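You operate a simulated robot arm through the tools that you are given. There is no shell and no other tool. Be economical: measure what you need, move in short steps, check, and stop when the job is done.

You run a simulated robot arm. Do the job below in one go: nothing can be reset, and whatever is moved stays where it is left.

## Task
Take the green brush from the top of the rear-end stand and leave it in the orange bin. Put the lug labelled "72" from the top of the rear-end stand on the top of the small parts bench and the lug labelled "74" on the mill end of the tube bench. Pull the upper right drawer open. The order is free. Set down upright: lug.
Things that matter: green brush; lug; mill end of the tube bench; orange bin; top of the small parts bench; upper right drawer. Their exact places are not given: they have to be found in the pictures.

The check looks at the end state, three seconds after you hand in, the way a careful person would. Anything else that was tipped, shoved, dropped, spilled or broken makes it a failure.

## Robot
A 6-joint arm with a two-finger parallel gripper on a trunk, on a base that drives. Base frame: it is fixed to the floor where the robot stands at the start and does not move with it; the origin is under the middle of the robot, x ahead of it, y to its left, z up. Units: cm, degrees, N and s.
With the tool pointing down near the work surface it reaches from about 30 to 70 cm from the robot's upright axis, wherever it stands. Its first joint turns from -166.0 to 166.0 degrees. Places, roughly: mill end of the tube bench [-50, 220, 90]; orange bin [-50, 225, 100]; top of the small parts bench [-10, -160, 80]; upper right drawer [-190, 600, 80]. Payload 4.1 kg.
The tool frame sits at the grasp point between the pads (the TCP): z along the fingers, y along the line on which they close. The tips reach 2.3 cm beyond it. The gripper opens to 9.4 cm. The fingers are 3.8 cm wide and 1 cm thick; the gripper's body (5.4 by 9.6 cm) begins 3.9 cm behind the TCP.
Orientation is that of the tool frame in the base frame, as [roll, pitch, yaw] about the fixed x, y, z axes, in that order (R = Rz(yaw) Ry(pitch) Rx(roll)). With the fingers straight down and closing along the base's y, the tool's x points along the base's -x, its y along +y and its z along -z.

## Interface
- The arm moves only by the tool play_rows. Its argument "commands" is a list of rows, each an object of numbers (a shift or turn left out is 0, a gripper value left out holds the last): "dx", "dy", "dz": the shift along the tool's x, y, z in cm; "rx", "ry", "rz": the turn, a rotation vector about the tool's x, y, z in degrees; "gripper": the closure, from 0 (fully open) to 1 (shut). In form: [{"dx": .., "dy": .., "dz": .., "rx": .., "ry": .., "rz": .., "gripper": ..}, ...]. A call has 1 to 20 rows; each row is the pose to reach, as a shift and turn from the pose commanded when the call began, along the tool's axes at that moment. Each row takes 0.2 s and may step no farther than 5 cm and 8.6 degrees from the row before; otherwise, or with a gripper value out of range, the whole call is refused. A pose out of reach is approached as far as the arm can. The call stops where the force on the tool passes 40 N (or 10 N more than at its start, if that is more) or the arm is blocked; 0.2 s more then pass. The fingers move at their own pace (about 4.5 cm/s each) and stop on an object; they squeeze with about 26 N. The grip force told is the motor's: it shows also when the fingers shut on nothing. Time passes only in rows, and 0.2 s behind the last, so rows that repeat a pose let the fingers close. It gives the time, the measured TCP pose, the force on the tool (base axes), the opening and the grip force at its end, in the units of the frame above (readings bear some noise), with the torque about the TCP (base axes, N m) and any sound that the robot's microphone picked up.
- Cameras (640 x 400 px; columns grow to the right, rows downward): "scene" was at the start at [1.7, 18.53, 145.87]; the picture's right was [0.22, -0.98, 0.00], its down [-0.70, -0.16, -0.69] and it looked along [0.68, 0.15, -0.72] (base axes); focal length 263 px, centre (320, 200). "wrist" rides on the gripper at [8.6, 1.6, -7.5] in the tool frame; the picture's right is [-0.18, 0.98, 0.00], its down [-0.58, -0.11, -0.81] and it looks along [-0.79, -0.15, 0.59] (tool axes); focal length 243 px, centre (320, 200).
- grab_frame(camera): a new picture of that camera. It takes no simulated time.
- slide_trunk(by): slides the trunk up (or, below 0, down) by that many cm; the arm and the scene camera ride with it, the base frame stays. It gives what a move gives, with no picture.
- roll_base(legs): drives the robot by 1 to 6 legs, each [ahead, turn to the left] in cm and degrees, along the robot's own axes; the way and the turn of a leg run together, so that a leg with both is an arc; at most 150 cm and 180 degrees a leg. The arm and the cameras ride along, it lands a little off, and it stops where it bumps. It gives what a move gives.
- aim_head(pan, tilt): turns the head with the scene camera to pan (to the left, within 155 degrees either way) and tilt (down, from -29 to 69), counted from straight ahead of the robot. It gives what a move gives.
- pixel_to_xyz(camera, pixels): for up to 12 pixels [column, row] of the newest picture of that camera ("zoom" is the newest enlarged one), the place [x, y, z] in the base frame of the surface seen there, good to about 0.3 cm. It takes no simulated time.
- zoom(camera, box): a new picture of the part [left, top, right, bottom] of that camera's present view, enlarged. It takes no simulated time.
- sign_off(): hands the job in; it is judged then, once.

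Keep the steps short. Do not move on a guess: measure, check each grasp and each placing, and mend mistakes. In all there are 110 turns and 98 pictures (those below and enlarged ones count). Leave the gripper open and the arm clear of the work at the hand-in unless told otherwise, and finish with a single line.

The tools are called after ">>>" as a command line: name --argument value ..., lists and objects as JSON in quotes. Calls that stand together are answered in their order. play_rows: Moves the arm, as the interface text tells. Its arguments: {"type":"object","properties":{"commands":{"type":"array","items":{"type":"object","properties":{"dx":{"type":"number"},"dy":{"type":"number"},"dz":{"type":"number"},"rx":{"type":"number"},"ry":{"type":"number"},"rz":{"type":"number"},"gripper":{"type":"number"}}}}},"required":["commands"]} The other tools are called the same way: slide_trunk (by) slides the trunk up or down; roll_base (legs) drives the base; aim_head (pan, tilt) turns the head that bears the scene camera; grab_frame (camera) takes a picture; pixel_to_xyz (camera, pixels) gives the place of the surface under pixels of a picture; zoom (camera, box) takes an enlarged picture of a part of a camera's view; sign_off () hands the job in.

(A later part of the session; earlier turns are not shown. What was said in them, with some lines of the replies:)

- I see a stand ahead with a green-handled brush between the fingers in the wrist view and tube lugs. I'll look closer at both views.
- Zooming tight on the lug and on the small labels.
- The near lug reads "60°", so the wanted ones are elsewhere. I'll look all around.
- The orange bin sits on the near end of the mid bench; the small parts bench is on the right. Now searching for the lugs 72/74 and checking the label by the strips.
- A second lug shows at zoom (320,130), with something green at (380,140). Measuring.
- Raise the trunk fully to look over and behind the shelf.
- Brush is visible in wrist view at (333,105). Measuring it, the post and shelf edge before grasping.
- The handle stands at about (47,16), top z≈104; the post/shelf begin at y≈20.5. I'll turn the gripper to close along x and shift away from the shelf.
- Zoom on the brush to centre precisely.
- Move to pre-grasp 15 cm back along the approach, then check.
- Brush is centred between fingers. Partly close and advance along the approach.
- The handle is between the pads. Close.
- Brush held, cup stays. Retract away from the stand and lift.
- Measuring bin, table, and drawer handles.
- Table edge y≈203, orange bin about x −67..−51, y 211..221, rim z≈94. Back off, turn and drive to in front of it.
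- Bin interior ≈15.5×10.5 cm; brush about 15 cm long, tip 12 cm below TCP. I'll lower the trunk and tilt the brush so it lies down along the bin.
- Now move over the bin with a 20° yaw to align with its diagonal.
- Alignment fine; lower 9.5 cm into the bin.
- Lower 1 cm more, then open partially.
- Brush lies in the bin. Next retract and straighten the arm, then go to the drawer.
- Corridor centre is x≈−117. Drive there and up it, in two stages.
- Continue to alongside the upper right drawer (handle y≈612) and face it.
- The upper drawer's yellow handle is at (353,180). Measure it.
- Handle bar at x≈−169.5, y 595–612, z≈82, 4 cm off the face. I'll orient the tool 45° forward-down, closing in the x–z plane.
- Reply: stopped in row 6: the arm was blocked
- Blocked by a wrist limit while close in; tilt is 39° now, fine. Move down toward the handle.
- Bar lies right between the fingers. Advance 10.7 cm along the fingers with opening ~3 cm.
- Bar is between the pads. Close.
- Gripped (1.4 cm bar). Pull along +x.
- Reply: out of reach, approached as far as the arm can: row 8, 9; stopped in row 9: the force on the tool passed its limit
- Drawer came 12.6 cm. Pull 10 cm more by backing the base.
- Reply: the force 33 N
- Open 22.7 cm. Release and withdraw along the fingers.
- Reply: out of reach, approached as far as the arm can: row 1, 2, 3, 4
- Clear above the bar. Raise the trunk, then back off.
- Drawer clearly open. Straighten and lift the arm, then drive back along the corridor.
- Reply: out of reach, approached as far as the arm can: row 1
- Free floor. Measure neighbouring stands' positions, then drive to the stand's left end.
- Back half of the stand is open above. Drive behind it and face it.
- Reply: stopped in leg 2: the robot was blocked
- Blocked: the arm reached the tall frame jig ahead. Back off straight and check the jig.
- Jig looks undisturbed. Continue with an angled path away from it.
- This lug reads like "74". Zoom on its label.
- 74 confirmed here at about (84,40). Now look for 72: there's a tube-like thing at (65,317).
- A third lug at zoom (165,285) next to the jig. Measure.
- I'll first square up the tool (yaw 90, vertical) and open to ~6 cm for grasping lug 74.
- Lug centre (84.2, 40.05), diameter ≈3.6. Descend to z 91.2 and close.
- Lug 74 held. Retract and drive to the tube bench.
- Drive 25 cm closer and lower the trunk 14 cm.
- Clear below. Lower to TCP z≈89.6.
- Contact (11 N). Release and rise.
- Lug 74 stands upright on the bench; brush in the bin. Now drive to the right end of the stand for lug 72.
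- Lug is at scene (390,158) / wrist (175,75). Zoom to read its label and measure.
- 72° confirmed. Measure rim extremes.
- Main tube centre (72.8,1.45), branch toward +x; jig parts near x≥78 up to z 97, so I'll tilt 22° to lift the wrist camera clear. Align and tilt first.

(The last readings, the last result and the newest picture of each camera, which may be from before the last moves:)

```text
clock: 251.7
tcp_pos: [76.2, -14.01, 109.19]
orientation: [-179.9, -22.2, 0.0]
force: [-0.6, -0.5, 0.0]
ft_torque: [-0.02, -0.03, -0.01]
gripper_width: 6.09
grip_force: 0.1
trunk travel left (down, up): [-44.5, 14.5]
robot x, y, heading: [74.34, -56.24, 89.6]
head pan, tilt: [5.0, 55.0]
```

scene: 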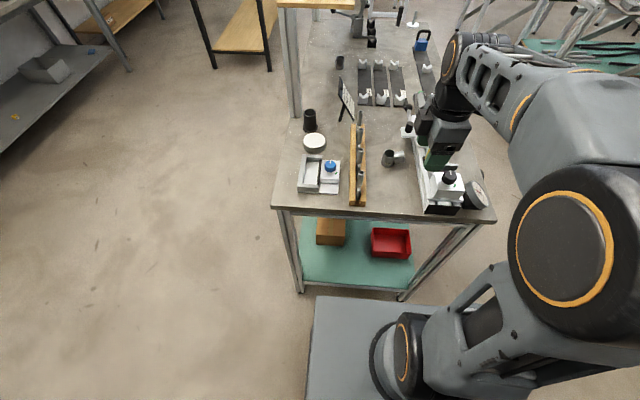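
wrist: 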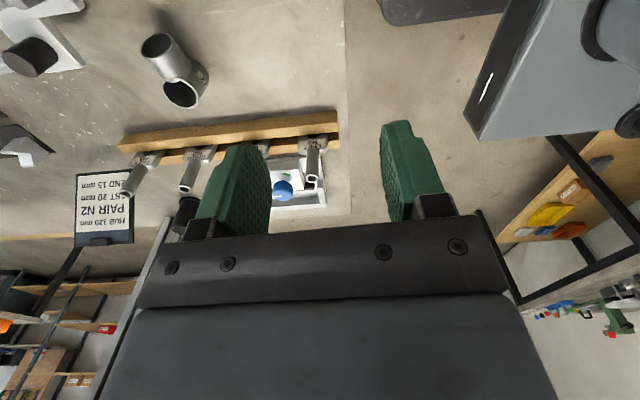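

>>> play_rows --commands '[{"dx": -1.3, "dy": -3.9, "dz": 0.9}, {"dx": -2.7, "dy": -7.7, "dz": 1.7}, {"dx": -4, "dy": -11.6, "dz": 2.6}, {"dx": -5.38, "dy": -15.46, "dz": 3.43}]'

>>> grab_frame --camera "wrist"

>>> grab_frame --camera "scene"

```text
clock: 252.7
tcp_pos: [72.62, 1.54, 104.06]
orientation: [180.0, -22.0, 0.0]
force: [0.0, 0.5, -0.3]
ft_torque: [0.02, -0.01, 0.02]
gripper_width: 6.14
grip_force: 0.1
trunk travel left (down, up): [-44.5, 14.5]
robot x, y, heading: [74.35, -56.06, 89.6]
head pan, tilt: [5.0, 55.0]
```

```text
27 pictures are left
```

wrist: 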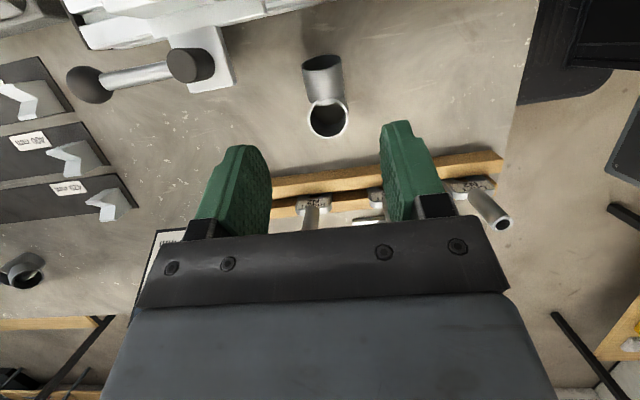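

```text
26 pictures are left
```

scene: 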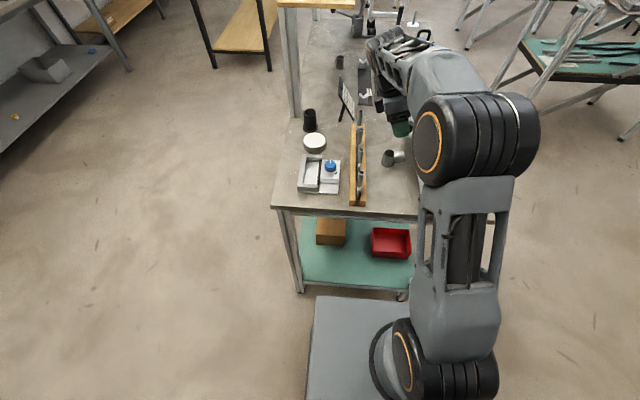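

>>> pixel_to_xyz --camera "wrist" --pixels '[[308, 117], [348, 117], [328, 137], [325, 98], [322, 62]]'

```text
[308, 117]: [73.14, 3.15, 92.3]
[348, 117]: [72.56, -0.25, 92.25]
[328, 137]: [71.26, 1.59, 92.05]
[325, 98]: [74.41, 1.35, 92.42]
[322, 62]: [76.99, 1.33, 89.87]
```

Centred. Descend vertically 12.5 cm, then close.

>>> play_rows --commands '[{"dx": -1.5, "dy": 0.1, "dz": 3.7}, {"dx": -3, "dy": 0.1, "dz": 7.4}, {"dx": -4.1, "dy": 0.1, "dz": 10.2}, {"dx": -4.69, "dy": 0.1, "dz": 11.6}]'

>>> play_rows --commands '[{"gripper": 1}, {}, {}, {}, {}]'

>>> play_rows --commands '[{"dx": 0.75, "dz": -1.85}, {"dx": 2.2, "dz": -5.6}, {"dx": 3.7, "dz": -9.3}, {"dx": 5.2, "dz": -13}, {"dx": 6.4, "dz": -15.8}]'

>>> grab_frame --camera "wrist"

```text
clock: 253.7
tcp_pos: [72.59, 1.26, 91.62]
orientation: [-179.8, -22.0, -0.1]
force: [0.0, 0.6, -0.2]
ft_torque: [0.01, 0.01, 0.02]
gripper_width: 6.07
grip_force: 0.1
trunk travel left (down, up): [-44.5, 14.5]
robot x, y, heading: [74.26, -55.87, 89.9]
head pan, tilt: [5.0, 55.0]
```

```text
clock: 254.9
tcp_pos: [72.58, 1.37, 91.5]
orientation: [-180.0, -22.0, 0.1]
force: [-0.3, 1.1, 0.2]
ft_torque: [-0.01, 0.02, 0.0]
gripper_width: 3.58
grip_force: 26.2
trunk travel left (down, up): [-44.5, 14.5]
robot x, y, heading: [74.07, -55.82, 89.8]
head pan, tilt: [5.0, 55.0]
```

```text
clock: 256.1
tcp_pos: [72.68, 1.57, 108.73]
orientation: [-179.9, -21.9, 0.0]
force: [0.0, 0.5, -0.5]
ft_torque: [-0.03, 0.0, 0.03]
gripper_width: 3.59
grip_force: 26.2
trunk travel left (down, up): [-44.5, 14.5]
robot x, y, heading: [74.0, -55.55, 89.9]
head pan, tilt: [5.0, 55.0]
```

```text
25 pictures are left
```

wrist: 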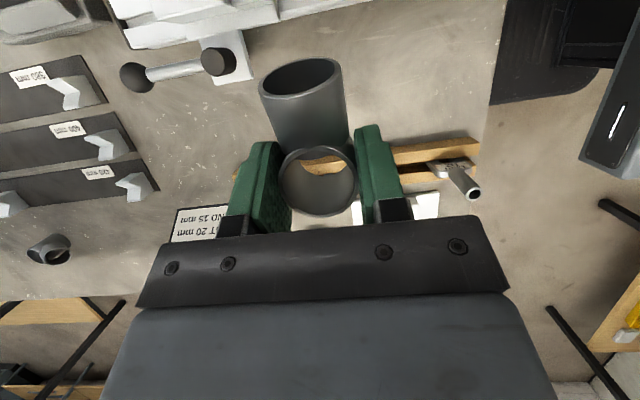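

Lug 72 held. Retract and drive over to the small parts bench.

>>> play_rows --commands '[{"dx": 0.9, "dy": 4, "dz": -2.1}, {"dx": 1.7, "dy": 8, "dz": -4.2}, {"dx": 2.6, "dy": 12, "dz": -6.2}, {"dx": 3.4, "dy": 16, "dz": -8.3}]'

>>> roll_base --legs '[[0, 90], [75, 0], [0, 90]]'

>>> aim_head --pan 0 --tilt 45

>>> grab_frame --camera "scene"

```text
clock: 257.1
tcp_pos: [72.67, -14.63, 117.31]
orientation: [-179.9, -22.0, 0.0]
force: [0.0, 0.0, -0.4]
ft_torque: [-0.01, 0.0, -0.02]
gripper_width: 3.58
grip_force: 26.1
trunk travel left (down, up): [-44.5, 14.5]
robot x, y, heading: [74.59, -55.81, 89.9]
head pan, tilt: [5.0, 55.0]
```

```text
clock: 268.6
tcp_pos: [1.95, -95.62, 117.21]
orientation: [-179.8, -22.1, 178.8]
force: [-0.1, -0.5, -1.1]
ft_torque: [-0.01, -0.02, -0.02]
gripper_width: 3.6
grip_force: 26.2
trunk travel left (down, up): [-44.5, 14.5]
robot x, y, heading: [1.2, -54.43, -91.5]
head pan, tilt: [5.0, 55.0]
```

```text
clock: 269.4
tcp_pos: [1.97, -95.56, 117.3]
orientation: [-179.9, -21.9, 178.7]
force: [-0.1, 0.0, -0.6]
ft_torque: [0.0, 0.01, -0.01]
gripper_width: 3.58
grip_force: 26.1
trunk travel left (down, up): [-44.5, 14.5]
robot x, y, heading: [0.94, -54.37, -91.4]
head pan, tilt: [0.0, 45.0]
```

```text
24 pictures are left
```

scene: 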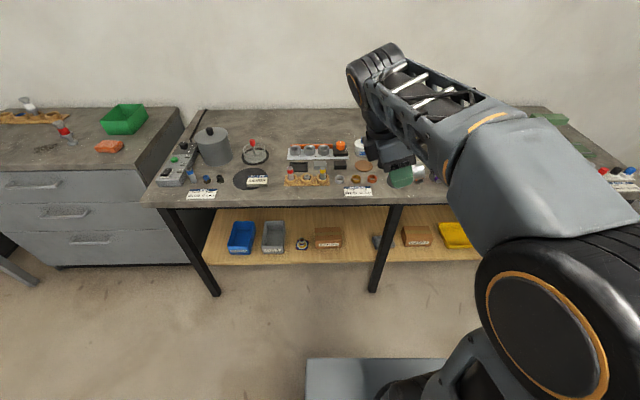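

>>> zoom --camera "scene" --box '[140, 100, 460, 215]'

>>> pixel_to_xyz --camera "scene" --pixels '[[145, 200], [460, 200], [215, 195], [212, 130], [255, 155], [318, 150], [275, 130], [280, 165], [225, 175], [335, 195], [300, 182], [200, 110]]'

```text
2.00 times, centred on (300, 158) of scene
```

zoom: 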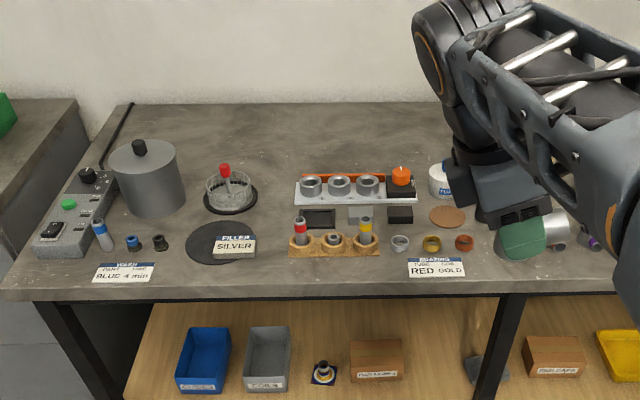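

```text
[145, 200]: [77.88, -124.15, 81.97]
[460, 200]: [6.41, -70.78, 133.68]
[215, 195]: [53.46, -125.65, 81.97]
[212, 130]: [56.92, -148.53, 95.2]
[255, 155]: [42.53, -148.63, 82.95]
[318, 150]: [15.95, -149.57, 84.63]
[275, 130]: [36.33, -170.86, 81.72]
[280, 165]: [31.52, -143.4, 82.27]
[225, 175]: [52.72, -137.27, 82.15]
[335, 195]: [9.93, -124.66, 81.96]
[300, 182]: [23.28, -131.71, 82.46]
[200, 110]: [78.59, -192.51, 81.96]
```

Bench top z=82, front y≈−121. The free area is behind/between dish and tray around (33,−157). Check my base front extent and that region.

>>> pixel_to_xyz --camera "scene" --pixels '[[320, 362], [312, 375], [438, 362], [270, 145], [275, 138], [288, 146], [268, 158], [260, 142], [245, 130], [290, 160], [287, 130]]'

```text
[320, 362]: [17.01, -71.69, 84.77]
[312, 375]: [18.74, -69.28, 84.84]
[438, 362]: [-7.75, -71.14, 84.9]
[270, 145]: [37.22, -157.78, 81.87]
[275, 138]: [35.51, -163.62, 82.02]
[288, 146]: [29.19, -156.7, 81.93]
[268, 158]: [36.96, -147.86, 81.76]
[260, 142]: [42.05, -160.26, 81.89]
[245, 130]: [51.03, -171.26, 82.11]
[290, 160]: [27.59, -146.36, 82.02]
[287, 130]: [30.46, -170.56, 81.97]
```

Shift the robot to x≈35 and then approach the bench.

>>> roll_base --legs '[[0, 91.4], [34, 0], [0, -90], [34, 0]]'

>>> grab_frame --camera "scene"

```text
clock: 281.1
tcp_pos: [37.83, -129.15, 117.29]
orientation: [-179.9, -22.1, -179.2]
force: [-0.7, 0.6, -0.9]
ft_torque: [0.03, -0.01, 0.02]
gripper_width: 3.57
grip_force: 26.1
trunk travel left (down, up): [-44.5, 14.5]
robot x, y, heading: [35.51, -87.8, -89.2]
head pan, tilt: [0.0, 45.0]
```

```text
22 pictures are left
```

scene: 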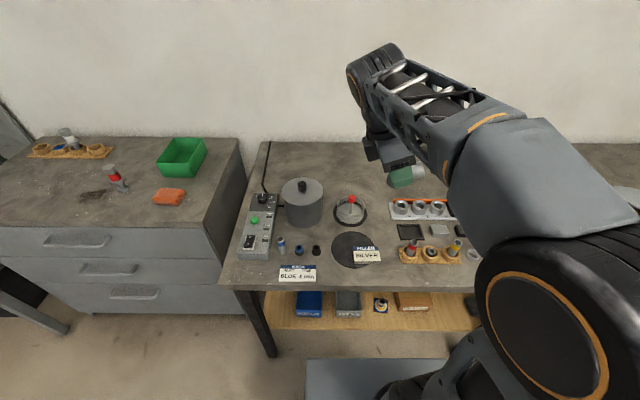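

Advance 7 cm more, lower trunk 5 cm.

>>> roll_base --legs '[[7, 0]]'

>>> slide_trunk --by -6

>>> grab_frame --camera "scene"

>>> pixel_to_xyz --camera "scene" --pixels '[[340, 165], [360, 170], [380, 190], [375, 175], [345, 190], [330, 180], [390, 205], [365, 205], [352, 200]]'

```text
clock: 282.2
tcp_pos: [37.77, -135.95, 117.28]
orientation: [-179.9, -22.1, -179.1]
force: [0.6, -0.3, -0.8]
ft_torque: [-0.04, -0.01, -0.03]
gripper_width: 3.56
grip_force: 25.9
trunk travel left (down, up): [-44.5, 14.5]
robot x, y, heading: [35.4, -94.83, -89.5]
head pan, tilt: [0.0, 45.0]
```

```text
clock: 283.2
tcp_pos: [37.88, -135.98, 111.31]
orientation: [-179.9, -22.0, -179.2]
force: [0.0, 0.1, -0.3]
ft_torque: [0.01, 0.02, -0.01]
gripper_width: 3.56
grip_force: 26.2
trunk travel left (down, up): [-38.5, 20.5]
robot x, y, heading: [35.9, -94.8, -89.2]
head pan, tilt: [0.0, 45.0]
```

```text
21 pictures are left
```

scene: 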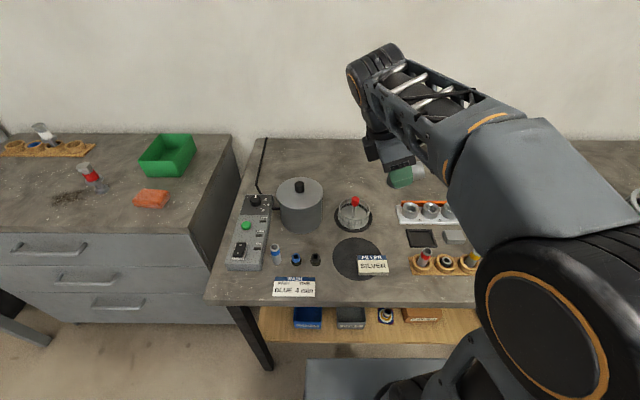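

```text
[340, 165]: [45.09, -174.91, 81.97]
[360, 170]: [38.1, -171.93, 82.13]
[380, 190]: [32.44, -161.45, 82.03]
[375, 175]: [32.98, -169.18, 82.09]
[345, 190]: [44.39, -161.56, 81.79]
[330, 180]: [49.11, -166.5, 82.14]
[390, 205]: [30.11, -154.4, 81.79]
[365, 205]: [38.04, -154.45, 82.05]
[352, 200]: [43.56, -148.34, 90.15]
```

Free area behind the dish. Move forward over (39,−159).

>>> play_rows --commands '[{"dx": -0.4, "dy": -4.6, "dz": 0.6}, {"dx": -0.9, "dy": -9.2, "dz": 1.3}, {"dx": -1.4, "dy": -13.8, "dz": 2}, {"dx": -1.9, "dy": -18.4, "dz": 2.7}, {"dx": -2.3, "dy": -23, "dz": 3.3}]'

>>> grab_frame --camera "wrist"

>>> grab_frame --camera "scene"

```text
clock: 284.4
tcp_pos: [39.28, -158.87, 107.45]
orientation: [179.8, -22.1, -179.1]
force: [-1.1, 0.9, 0.9]
ft_torque: [-0.07, -0.05, 0.03]
gripper_width: 3.6
grip_force: 26.7
trunk travel left (down, up): [-38.5, 20.5]
robot x, y, heading: [35.43, -94.73, -89.5]
head pan, tilt: [0.0, 45.0]
```

```text
20 pictures are left
```

wrist: 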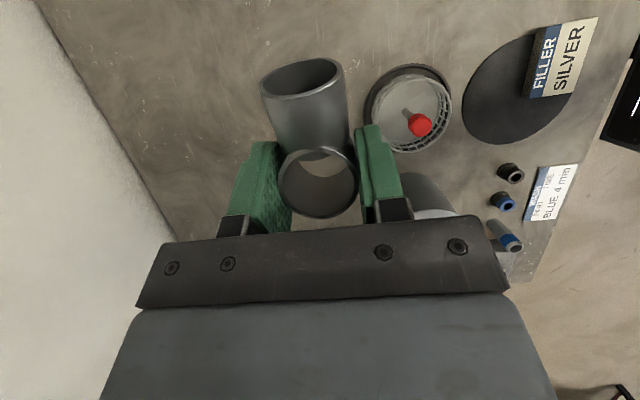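

```text
19 pictures are left
```

scene: 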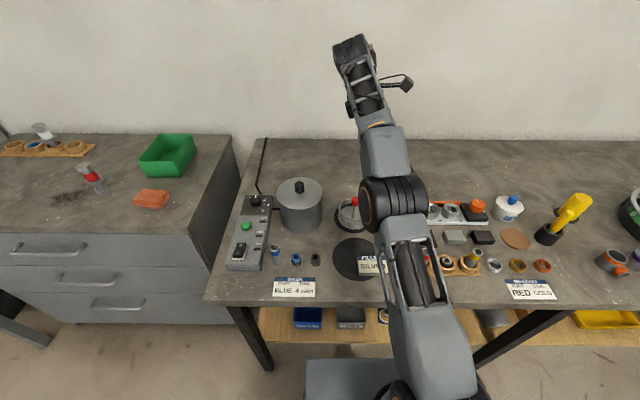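

>>> pixel_to_xyz --camera "wrist" --pixels '[[364, 105], [385, 78], [410, 65], [372, 140], [230, 120], [320, 30], [410, 180], [425, 210]]'

```text
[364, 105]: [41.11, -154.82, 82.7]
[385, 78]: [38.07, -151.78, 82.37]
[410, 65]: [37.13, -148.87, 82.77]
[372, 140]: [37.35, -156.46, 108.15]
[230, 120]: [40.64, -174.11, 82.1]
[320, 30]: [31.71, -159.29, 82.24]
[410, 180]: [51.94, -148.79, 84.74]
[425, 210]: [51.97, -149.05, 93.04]
```

Shift 2.2 cm further back for clearance, then lower to z≈87.

>>> play_rows --commands '[{"dy": -2.2}, {"dx": -1.5, "dy": -2.2, "dz": 3.7}, {"dx": -3, "dy": -2.2, "dz": 7.4}, {"dx": -4.5, "dy": -2.2, "dz": 11.1}, {"dx": -6, "dy": -2.2, "dz": 14.8}, {"dx": -7, "dy": -2.2, "dz": 17.3}, {"dx": -7.65, "dy": -2.2, "dz": 18.9}]'

>>> grab_frame --camera "wrist"

```text
clock: 286.0
tcp_pos: [39.81, -163.56, 92.18]
orientation: [-179.8, -22.1, -179.2]
force: [-0.3, 0.6, -0.7]
ft_torque: [-0.02, -0.02, -0.02]
gripper_width: 3.59
grip_force: 26.3
out of reach, approached as far as the arm can: row 1, 2, 3, 4, 5, 6, 7
trunk travel left (down, up): [-38.5, 20.5]
robot x, y, heading: [35.57, -95.08, -89.3]
head pan, tilt: [0.0, 45.0]
```

```text
18 pictures are left
```

wrist: 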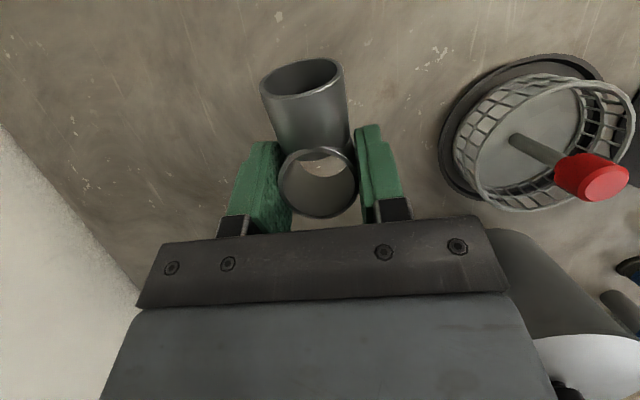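

Arm at its reach limit; I'll lower with the trunk. Check clearance over the pot first.

>>> slide_trunk --by -3

>>> grab_frame --camera "scene"

```text
clock: 286.7
tcp_pos: [39.75, -163.79, 89.29]
orientation: [-179.9, -22.0, -179.2]
force: [-0.4, 0.5, -1.2]
ft_torque: [0.0, 0.0, -0.02]
gripper_width: 3.58
grip_force: 26.3
trunk travel left (down, up): [-35.5, 23.5]
robot x, y, heading: [35.62, -94.73, -89.6]
head pan, tilt: [0.0, 45.0]
```

```text
17 pictures are left
```

scene: 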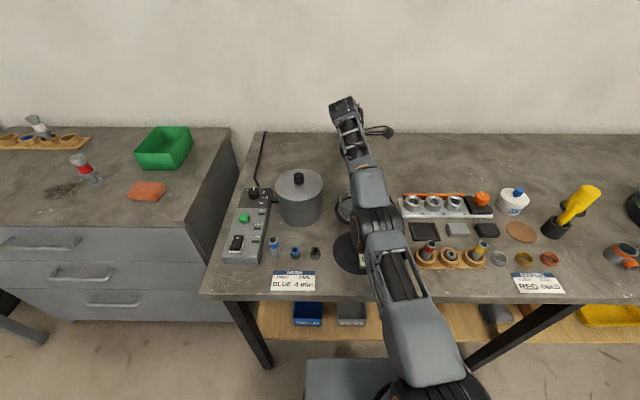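

>>> pixel_to_xyz --camera "scene" --pixels '[[375, 225], [370, 190], [360, 160], [400, 275], [346, 105], [354, 228]]'

```text
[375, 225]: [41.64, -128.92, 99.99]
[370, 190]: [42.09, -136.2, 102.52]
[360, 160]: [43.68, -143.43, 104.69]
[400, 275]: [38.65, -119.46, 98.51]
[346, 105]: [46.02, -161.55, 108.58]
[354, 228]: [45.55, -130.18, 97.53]
```

Arm is stretched low over the items. Raise the trunk 7 cm for a steeper reach, and pull in slightly.

>>> slide_trunk --by 7

>>> play_rows --commands '[{"dy": 1}, {"dy": 2}, {"dy": 2}]'

```text
clock: 287.8
tcp_pos: [39.81, -163.73, 96.12]
orientation: [180.0, -21.9, -179.2]
force: [0.2, 0.2, -0.6]
ft_torque: [-0.01, -0.01, 0.02]
gripper_width: 3.58
grip_force: 26.0
trunk travel left (down, up): [-42.5, 16.5]
robot x, y, heading: [35.3, -95.07, -89.5]
head pan, tilt: [0.0, 45.0]
```

```text
clock: 288.6
tcp_pos: [39.79, -163.76, 96.09]
orientation: [-180.0, -21.9, -179.2]
force: [-0.2, -0.8, -1.2]
ft_torque: [0.0, -0.01, -0.02]
gripper_width: 3.58
grip_force: 26.3
out of reach, approached as far as the arm can: row 1, 2, 3
trunk travel left (down, up): [-42.5, 16.5]
robot x, y, heading: [35.71, -94.96, -89.4]
head pan, tilt: [0.0, 45.0]
```

The limit seems to be a wrist joint at this stretch. Retract up/back and measure my base's footprint to see if I can drive closer.

>>> play_rows --commands '[{"dx": 1.5, "dy": 2, "dz": -3.7}, {"dx": 3, "dy": 4, "dz": -7.4}, {"dx": 4.5, "dy": 8, "dz": -11.1}, {"dx": 6, "dy": 12, "dz": -14.8}, {"dx": 7, "dy": 16, "dz": -16}, {"dx": 7, "dy": 20, "dz": -16}, {"dx": 7, "dy": 24, "dz": -16}]'

>>> grab_frame --camera "wrist"

```text
refused: row 3 steps farther than a row can; nothing moved
```

```text
16 pictures are left
```

wrist: 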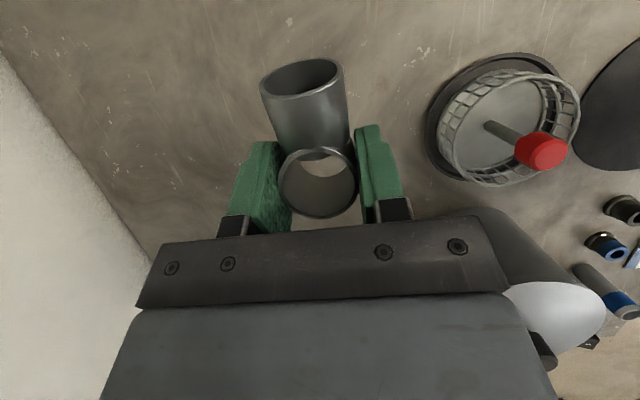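

>>> play_rows --commands '[{"dx": 1.2, "dy": 2, "dz": -3}, {"dx": 2.4, "dy": 4, "dz": -6}, {"dx": 3.6, "dy": 7, "dz": -9}, {"dx": 4.8, "dy": 10, "dz": -12}, {"dx": 6, "dy": 13.5, "dz": -14.5}, {"dx": 6.5, "dy": 18, "dz": -16}, {"dx": 6.5, "dy": 22, "dz": -16}, {"dx": 6.5, "dy": 25, "dz": -16}]'

>>> grab_frame --camera "wrist"

```text
clock: 290.6
tcp_pos: [40.97, -143.02, 123.54]
orientation: [-163.0, -16.9, 175.1]
force: [1.7, -1.6, -2.0]
ft_torque: [0.08, 0.04, -0.03]
gripper_width: 3.6
grip_force: 25.9
out of reach, approached as far as the arm can: row 1, 2, 3, 4, 5, 6
trunk travel left (down, up): [-42.5, 16.5]
robot x, y, heading: [35.62, -94.94, -89.2]
head pan, tilt: [0.0, 45.0]
stopped in row 8: the arm was blocked; the commanded pose is now the measured one
```

```text
15 pictures are left
```

wrist: 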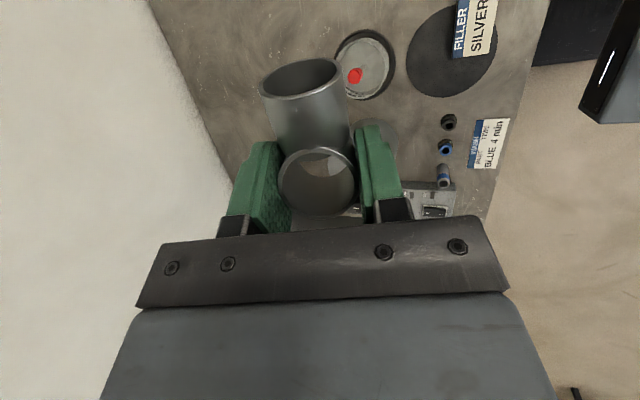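

The arm stopped with the tool rolled 17°. Look at the posture.

>>> grab_frame --camera "scene"

```text
14 pictures are left
```

scene: 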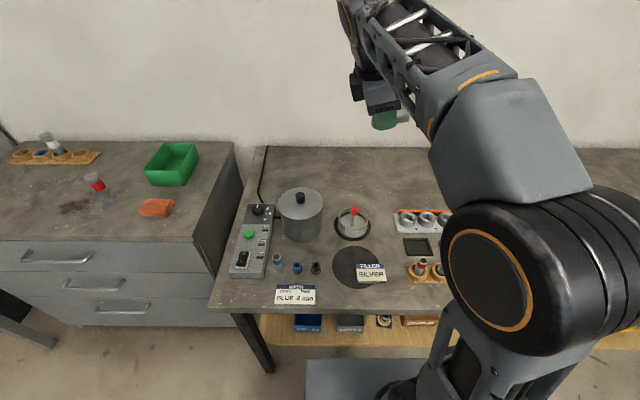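

Posture is like before. Correct the tilt in small steps.

>>> play_rows --commands '[{"rx": -5, "ry": 1.7, "rz": -1.8}, {"rx": -10, "ry": 3.3, "rz": -3.5}, {"rx": -15, "ry": 5, "rz": -5.3}, {"rx": -15, "ry": 5, "rz": -5.3}]'

```text
clock: 291.6
tcp_pos: [40.91, -142.74, 123.74]
orientation: [-179.4, -22.5, 179.8]
force: [0.4, -0.4, -1.0]
ft_torque: [0.01, 0.0, -0.01]
gripper_width: 3.58
grip_force: 26.0
trunk travel left (down, up): [-42.5, 16.5]
robot x, y, heading: [35.7, -94.83, -89.5]
head pan, tilt: [0.0, 45.0]
```

Orientation restored. I'll use the nearer gap between dish and tray; measure its borders.

>>> pixel_to_xyz --camera "scene" --pixels '[[397, 212], [396, 222], [399, 208], [371, 222], [368, 212], [363, 207], [385, 220], [383, 200], [355, 212], [404, 240]]'

>>> zoom --camera "scene" --box '[320, 180, 448, 260]'

```text
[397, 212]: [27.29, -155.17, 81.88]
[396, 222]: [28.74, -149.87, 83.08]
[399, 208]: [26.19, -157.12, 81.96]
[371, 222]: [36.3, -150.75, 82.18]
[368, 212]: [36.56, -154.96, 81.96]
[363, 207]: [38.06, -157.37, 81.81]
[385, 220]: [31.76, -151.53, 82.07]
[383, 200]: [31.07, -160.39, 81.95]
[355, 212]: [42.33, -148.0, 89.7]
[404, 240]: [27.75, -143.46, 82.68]
```

```text
5.00 times, centred on (384, 220) of scene
```

zoom: 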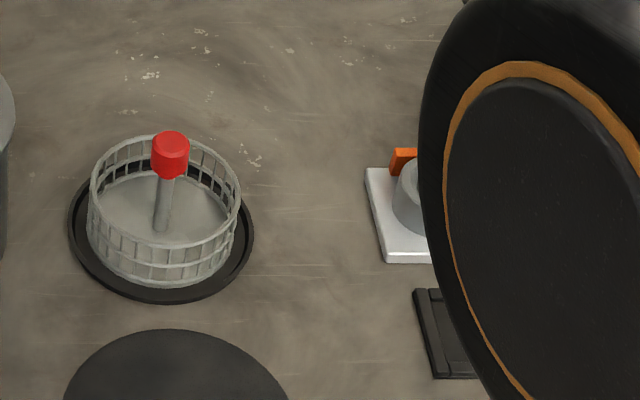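

Tray's back-left corner ≈(28.7,−154). Target TCP (36.1,−156). Move above at z≈97.

>>> play_rows --commands '[{"dx": -0.8, "dy": -1.9, "dz": 3.8, "rx": -0.6, "ry": -0.5}, {"dx": -1.7, "dy": -3.8, "dz": 7.6, "rx": -0.6, "ry": -0.5}, {"dx": -2.5, "dy": -5.7, "dz": 11.4, "rx": -0.6, "ry": -0.5}, {"dx": -3.3, "dy": -7.6, "dz": 15.2, "rx": -0.6, "ry": -0.5}, {"dx": -4.1, "dy": -9.5, "dz": 19, "rx": -0.6, "ry": -0.5}, {"dx": -5, "dy": -11.4, "dz": 22.8, "rx": -0.6, "ry": -0.5}, {"dx": -5.8, "dy": -13.25, "dz": 26.5, "rx": -0.6, "ry": -0.5}]'

```text
clock: 293.2
tcp_pos: [36.07, -156.58, 97.14]
orientation: [-179.9, -22.0, 179.8]
force: [0.0, -0.4, -0.2]
ft_torque: [0.0, -0.02, 0.0]
gripper_width: 3.58
grip_force: 26.7
trunk travel left (down, up): [-42.5, 16.5]
robot x, y, heading: [35.59, -94.81, -89.5]
head pan, tilt: [0.0, 45.0]
```

Reached. Lower 5 cm by arm.

>>> play_rows --commands '[{"dx": -0.9, "dz": 2.3}, {"dx": -1.87, "dz": 4.6}]'

>>> grab_frame --camera "scene"

>>> grab_frame --camera "wrist"

```text
clock: 293.8
tcp_pos: [36.04, -156.46, 92.08]
orientation: [-180.0, -21.9, 179.8]
force: [-0.8, -1.1, -1.2]
ft_torque: [-0.06, 0.01, -0.01]
gripper_width: 3.59
grip_force: 26.0
trunk travel left (down, up): [-42.5, 16.5]
robot x, y, heading: [35.43, -95.31, -89.4]
head pan, tilt: [0.0, 45.0]
```

```text
12 pictures are left
```

scene: 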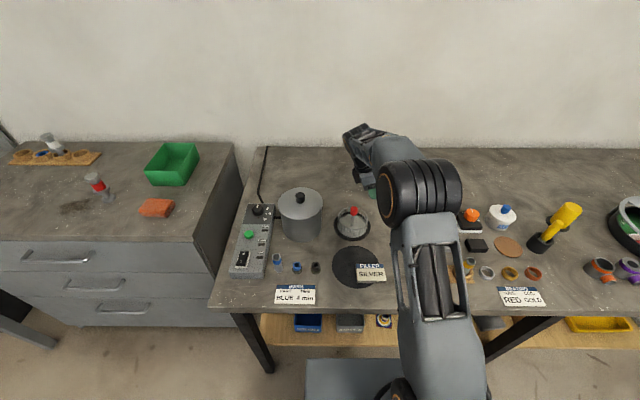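

```text
11 pictures are left
```

wrist: 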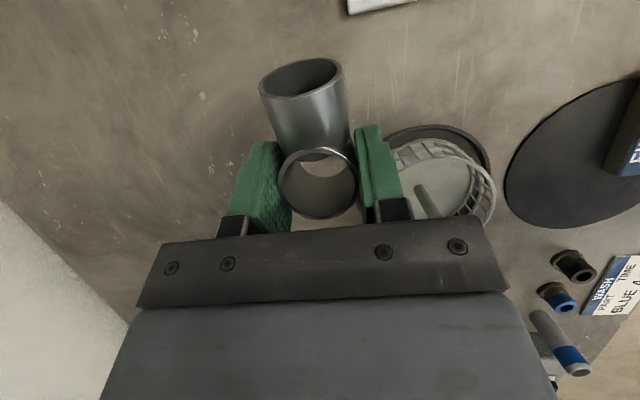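

Dish is a bit close to the gripper body; shift 1 cm −x and 1.6 cm −y.

>>> play_rows --commands '[{"dx": 0.93, "dy": -0.8, "dz": 0.37}, {"dx": 0.93, "dy": -1.6, "dz": 0.37}, {"dx": 0.93, "dy": -1.6, "dz": 0.37}]'

>>> pixel_to_xyz --camera "wrist" --pixels '[[395, 150], [430, 128], [440, 145], [420, 190]]'

>>> pixel_to_xyz --camera "scene" --pixels '[[390, 170], [420, 165], [425, 215], [435, 250], [440, 280], [385, 145]]'

```text
clock: 294.6
tcp_pos: [35.05, -158.03, 92.22]
orientation: [180.0, -22.0, 179.7]
force: [-0.2, 0.4, -2.1]
ft_torque: [0.02, -0.02, 0.02]
gripper_width: 3.56
grip_force: 26.0
trunk travel left (down, up): [-42.5, 16.5]
robot x, y, heading: [35.71, -94.86, -89.6]
head pan, tilt: [0.0, 45.0]
```

```text
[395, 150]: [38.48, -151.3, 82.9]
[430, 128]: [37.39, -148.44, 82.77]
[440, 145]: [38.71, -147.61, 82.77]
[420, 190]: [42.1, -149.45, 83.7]
```

```text
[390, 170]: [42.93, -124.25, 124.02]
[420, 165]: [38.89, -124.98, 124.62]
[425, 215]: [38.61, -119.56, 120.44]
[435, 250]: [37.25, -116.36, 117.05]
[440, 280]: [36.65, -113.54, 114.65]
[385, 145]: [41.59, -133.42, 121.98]
```

Elbow is high (z≈124). Lower the trunk 6 cm, then finish gently by arm.

>>> slide_trunk --by -6

>>> play_rows --commands '[{"dx": -0.1, "dz": 0.25}, {"dx": -0.15, "dz": 0.4}, {"dx": -0.2, "dz": 0.55}]'

```text
clock: 295.6
tcp_pos: [35.12, -157.95, 86.25]
orientation: [-180.0, -21.9, 179.7]
force: [0.4, 0.0, -0.8]
ft_torque: [0.03, -0.03, 0.01]
gripper_width: 3.59
grip_force: 26.2
trunk travel left (down, up): [-36.5, 22.5]
robot x, y, heading: [35.52, -95.11, -89.3]
head pan, tilt: [0.0, 45.0]
```

```text
clock: 296.4
tcp_pos: [35.07, -158.0, 85.58]
orientation: [-180.0, -22.0, 179.7]
force: [0.4, 0.0, -1.7]
ft_torque: [0.01, 0.0, -0.04]
gripper_width: 3.6
grip_force: 26.1
trunk travel left (down, up): [-36.5, 22.5]
robot x, y, heading: [35.49, -94.64, -89.2]
head pan, tilt: [0.0, 45.0]
```

>>> play_rows --commands '[{"dx": -0.06, "dz": 0.15}, {"dx": -0.12, "dz": 0.3}, {"dx": -0.16, "dz": 0.4}]'

```text
clock: 297.2
tcp_pos: [35.09, -157.93, 85.48]
orientation: [-179.7, -22.1, 179.6]
force: [0.2, -6.8, 17.4]
ft_torque: [0.02, -0.04, -0.03]
gripper_width: 3.56
grip_force: 25.6
trunk travel left (down, up): [-36.5, 22.5]
robot x, y, heading: [35.33, -94.55, -89.5]
head pan, tilt: [0.0, 45.0]
```

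Contact. Ease, open, then rise vertically by trunk.

>>> play_rows --commands '[{"dx": 0.05, "dz": -0.15}, {"dx": 0.05, "dz": -0.15, "gripper": 0.45}, {"dx": 0.05, "dz": -0.15}, {"dx": 0.05, "dz": -0.15}]'

>>> slide_trunk --by 14

>>> grab_frame --camera "wrist"

```text
clock: 298.2
tcp_pos: [35.12, -157.79, 85.34]
orientation: [-180.0, -22.0, 179.6]
force: [0.5, -0.8, -0.5]
ft_torque: [-0.03, -0.03, -0.02]
gripper_width: 5.17
grip_force: 0.2
trunk travel left (down, up): [-36.5, 22.5]
robot x, y, heading: [35.74, -94.72, -89.2]
head pan, tilt: [0.0, 45.0]
```

```text
clock: 299.9
tcp_pos: [35.07, -158.0, 99.3]
orientation: [-180.0, -21.9, 179.7]
force: [0.5, 0.0, 0.0]
ft_torque: [0.0, -0.01, 0.0]
gripper_width: 5.16
grip_force: 0.0
trunk travel left (down, up): [-50.5, 8.5]
robot x, y, heading: [35.29, -94.61, -89.1]
head pan, tilt: [0.0, 45.0]
```

```text
10 pictures are left
```

wrist: 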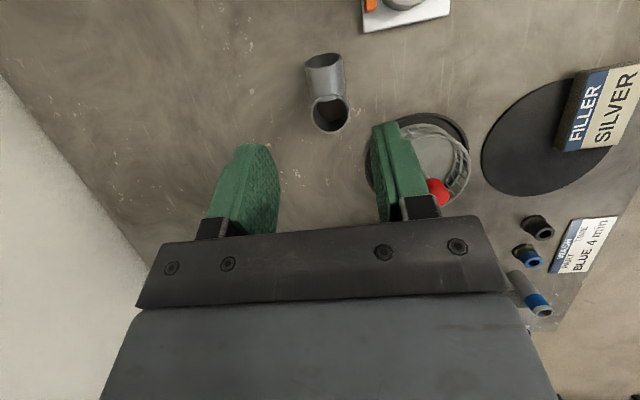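

Lug 72 stands upright. Raise, back the base away, open and verify.

>>> slide_trunk --by 8

>>> roll_base --legs '[[-35, 0]]'

>>> play_rows --commands '[{"gripper": 0}, {}, {}, {}]'

>>> zoom --camera "scene" --box '[200, 90, 460, 260]'

```text
clock: 301.0
tcp_pos: [35.07, -157.97, 107.32]
orientation: [179.9, -22.0, 179.6]
force: [0.8, 0.8, -0.4]
ft_torque: [0.02, 0.01, 0.03]
gripper_width: 5.17
grip_force: 0.1
trunk travel left (down, up): [-58.5, 0.5]
robot x, y, heading: [36.04, -94.69, -89.3]
head pan, tilt: [0.0, 45.0]
```

```text
clock: 303.3
tcp_pos: [34.67, -122.76, 107.36]
orientation: [-180.0, -22.0, 179.6]
force: [-0.3, 0.7, 0.0]
ft_torque: [-0.05, 0.03, -0.03]
gripper_width: 5.16
grip_force: 0.0
trunk travel left (down, up): [-58.5, 0.5]
robot x, y, heading: [35.36, -59.23, -89.5]
head pan, tilt: [0.0, 45.0]
```

```text
clock: 304.3
tcp_pos: [34.65, -122.96, 107.41]
orientation: [180.0, -22.0, 179.7]
force: [0.0, 0.1, -0.3]
ft_torque: [0.0, 0.01, 0.02]
gripper_width: 9.38
grip_force: 0.1
trunk travel left (down, up): [-58.5, 0.5]
robot x, y, heading: [35.51, -59.79, -89.4]
head pan, tilt: [0.0, 45.0]
```

```text
2.35 times, centred on (330, 175) of scene
```

zoom: 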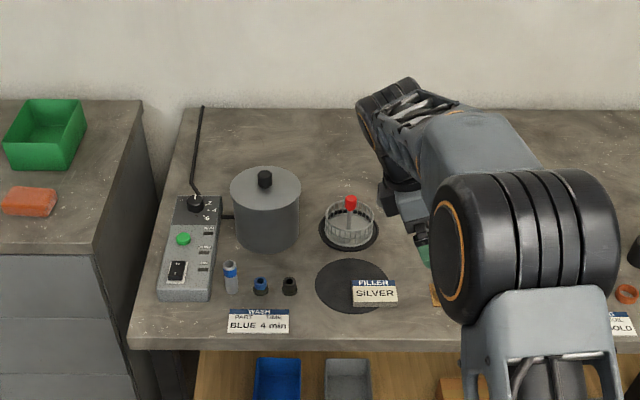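

Pull the arm in to clear the bench and view the lug.

>>> play_rows --commands '[{"dx": 0.8, "dy": 3.5, "dz": -2}, {"dx": 1.5, "dy": 7, "dz": -4}, {"dx": 2.2, "dy": 10.5, "dz": -5.6}, {"dx": 3, "dy": 14, "dz": -7.4}, {"dx": 3, "dy": 18, "dz": -7.4}, {"dx": 3, "dy": 21, "dz": -7.4}]'

>>> zoom --camera "scene" --box '[240, 90, 500, 260]'

```text
clock: 305.7
tcp_pos: [34.78, -101.61, 115.29]
orientation: [-179.9, -21.8, 179.7]
force: [-0.6, -0.1, -0.2]
ft_torque: [0.0, 0.01, 0.02]
gripper_width: 9.4
grip_force: 0.1
trunk travel left (down, up): [-58.5, 0.5]
robot x, y, heading: [35.03, -59.56, -89.5]
head pan, tilt: [0.0, 45.0]
```

```text
2.35 times, centred on (370, 175) of scene
```

zoom: 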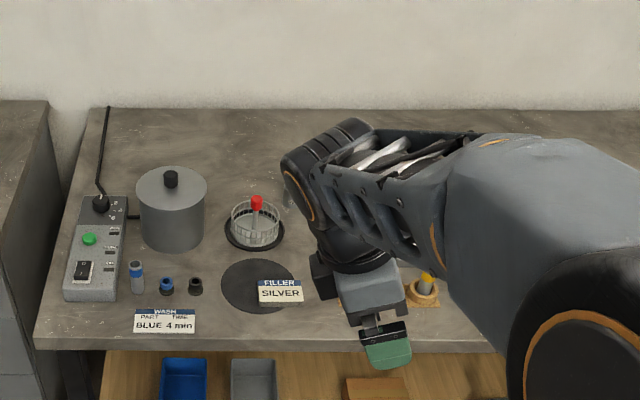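

Turn the robot left 45° to uncover the lug.

>>> roll_base --legs '[[0, 45]]'

>>> aim_head --pan -50 --tilt 40

>>> grab_frame --camera "scene"

```text
clock: 308.2
tcp_pos: [65.09, -89.49, 115.28]
orientation: [180.0, -22.0, -134.5]
force: [0.2, 0.6, -0.7]
ft_torque: [0.0, 0.0, 0.02]
gripper_width: 9.38
grip_force: 0.0
trunk travel left (down, up): [-58.5, 0.5]
robot x, y, heading: [35.05, -59.49, -43.5]
head pan, tilt: [0.0, 45.0]
```

```text
clock: 309.4
tcp_pos: [65.11, -89.28, 115.27]
orientation: [180.0, -22.0, -134.5]
force: [-0.3, -0.2, -0.8]
ft_torque: [-0.03, -0.03, 0.03]
gripper_width: 9.38
grip_force: 0.0
trunk travel left (down, up): [-58.5, 0.5]
robot x, y, heading: [35.04, -59.77, -43.5]
head pan, tilt: [-50.0, 40.0]
```

```text
7 pictures are left
```

scene: 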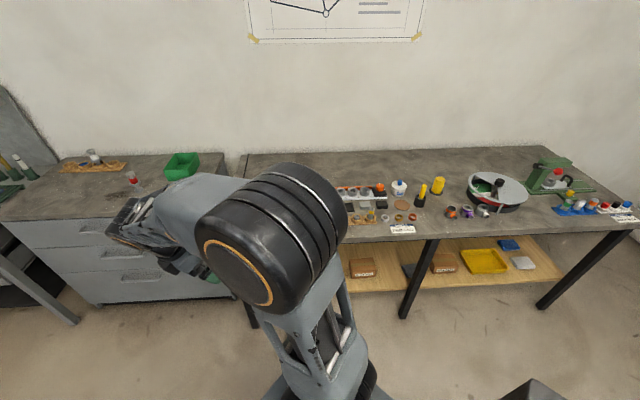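

>>> roll_base --legs '[[0, 43.5]]'

>>> aim_head --pan -90 --tilt 40

>>> grab_frame --camera "scene"

```text
clock: 311.8
tcp_pos: [77.2, -61.22, 115.4]
orientation: [-180.0, -22.0, -91.6]
force: [-0.1, 0.1, -0.5]
ft_torque: [-0.01, -0.01, -0.01]
gripper_width: 9.41
grip_force: 0.0
trunk travel left (down, up): [-58.5, 0.5]
robot x, y, heading: [35.41, -59.67, -0.7]
head pan, tilt: [-50.0, 40.0]
```

```text
clock: 312.8
tcp_pos: [77.26, -61.08, 115.31]
orientation: [180.0, -22.0, -91.5]
force: [0.1, -0.5, -0.3]
ft_torque: [0.02, -0.02, -0.02]
gripper_width: 9.41
grip_force: 0.2
trunk travel left (down, up): [-58.5, 0.5]
robot x, y, heading: [35.43, -60.13, -0.8]
head pan, tilt: [-90.0, 40.0]
```

```text
6 pictures are left
```

scene: 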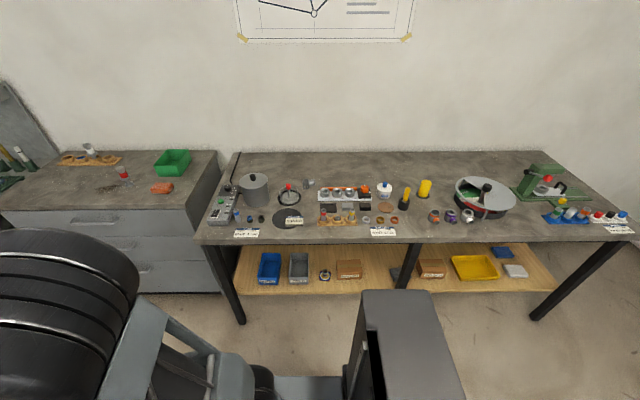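

>>> zoom --camera "scene" --box '[260, 165, 356, 225]'

>>> aim_head --pan 65 --tilt 40

>>> grab_frame --camera "scene"

```text
6.67 times, centred on (308, 195) of scene
```

zoom: 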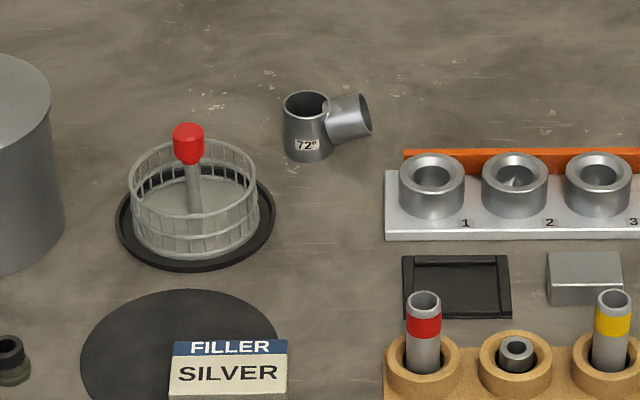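

```text
clock: 315.2
tcp_pos: [77.23, -61.14, 115.32]
orientation: [180.0, -22.1, -91.5]
force: [0.6, 0.6, -0.2]
ft_torque: [-0.01, 0.01, -0.01]
gripper_width: 9.39
grip_force: 0.3
trunk travel left (down, up): [-58.5, 0.5]
robot x, y, heading: [35.1, -59.86, -0.7]
head pan, tilt: [65.0, 40.0]
```

```text
4 pictures are left
```

scene: 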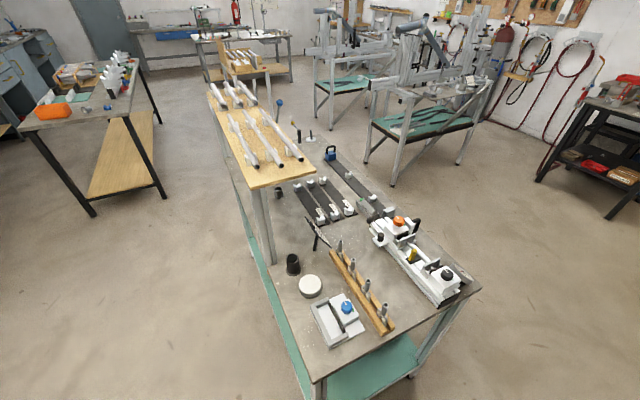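

Lug 72 is upright on the small parts bench. Lug 74 and the brush are where I put them, the drawer is open, and the stand looks undisturbed. The gripper is open and the arm is clear, so I'm handing in.

>>> sign_off

```text
The job is handed in.
```

I put the green brush in the orange bin, set lug 72 upright on the small parts bench and lug 74 upright on the mill end of the tube bench, and pulled the upper right drawer about 23 cm open; while driving, the robot was blocked once at the tall frame jig, which looked undisturbed afterwards.
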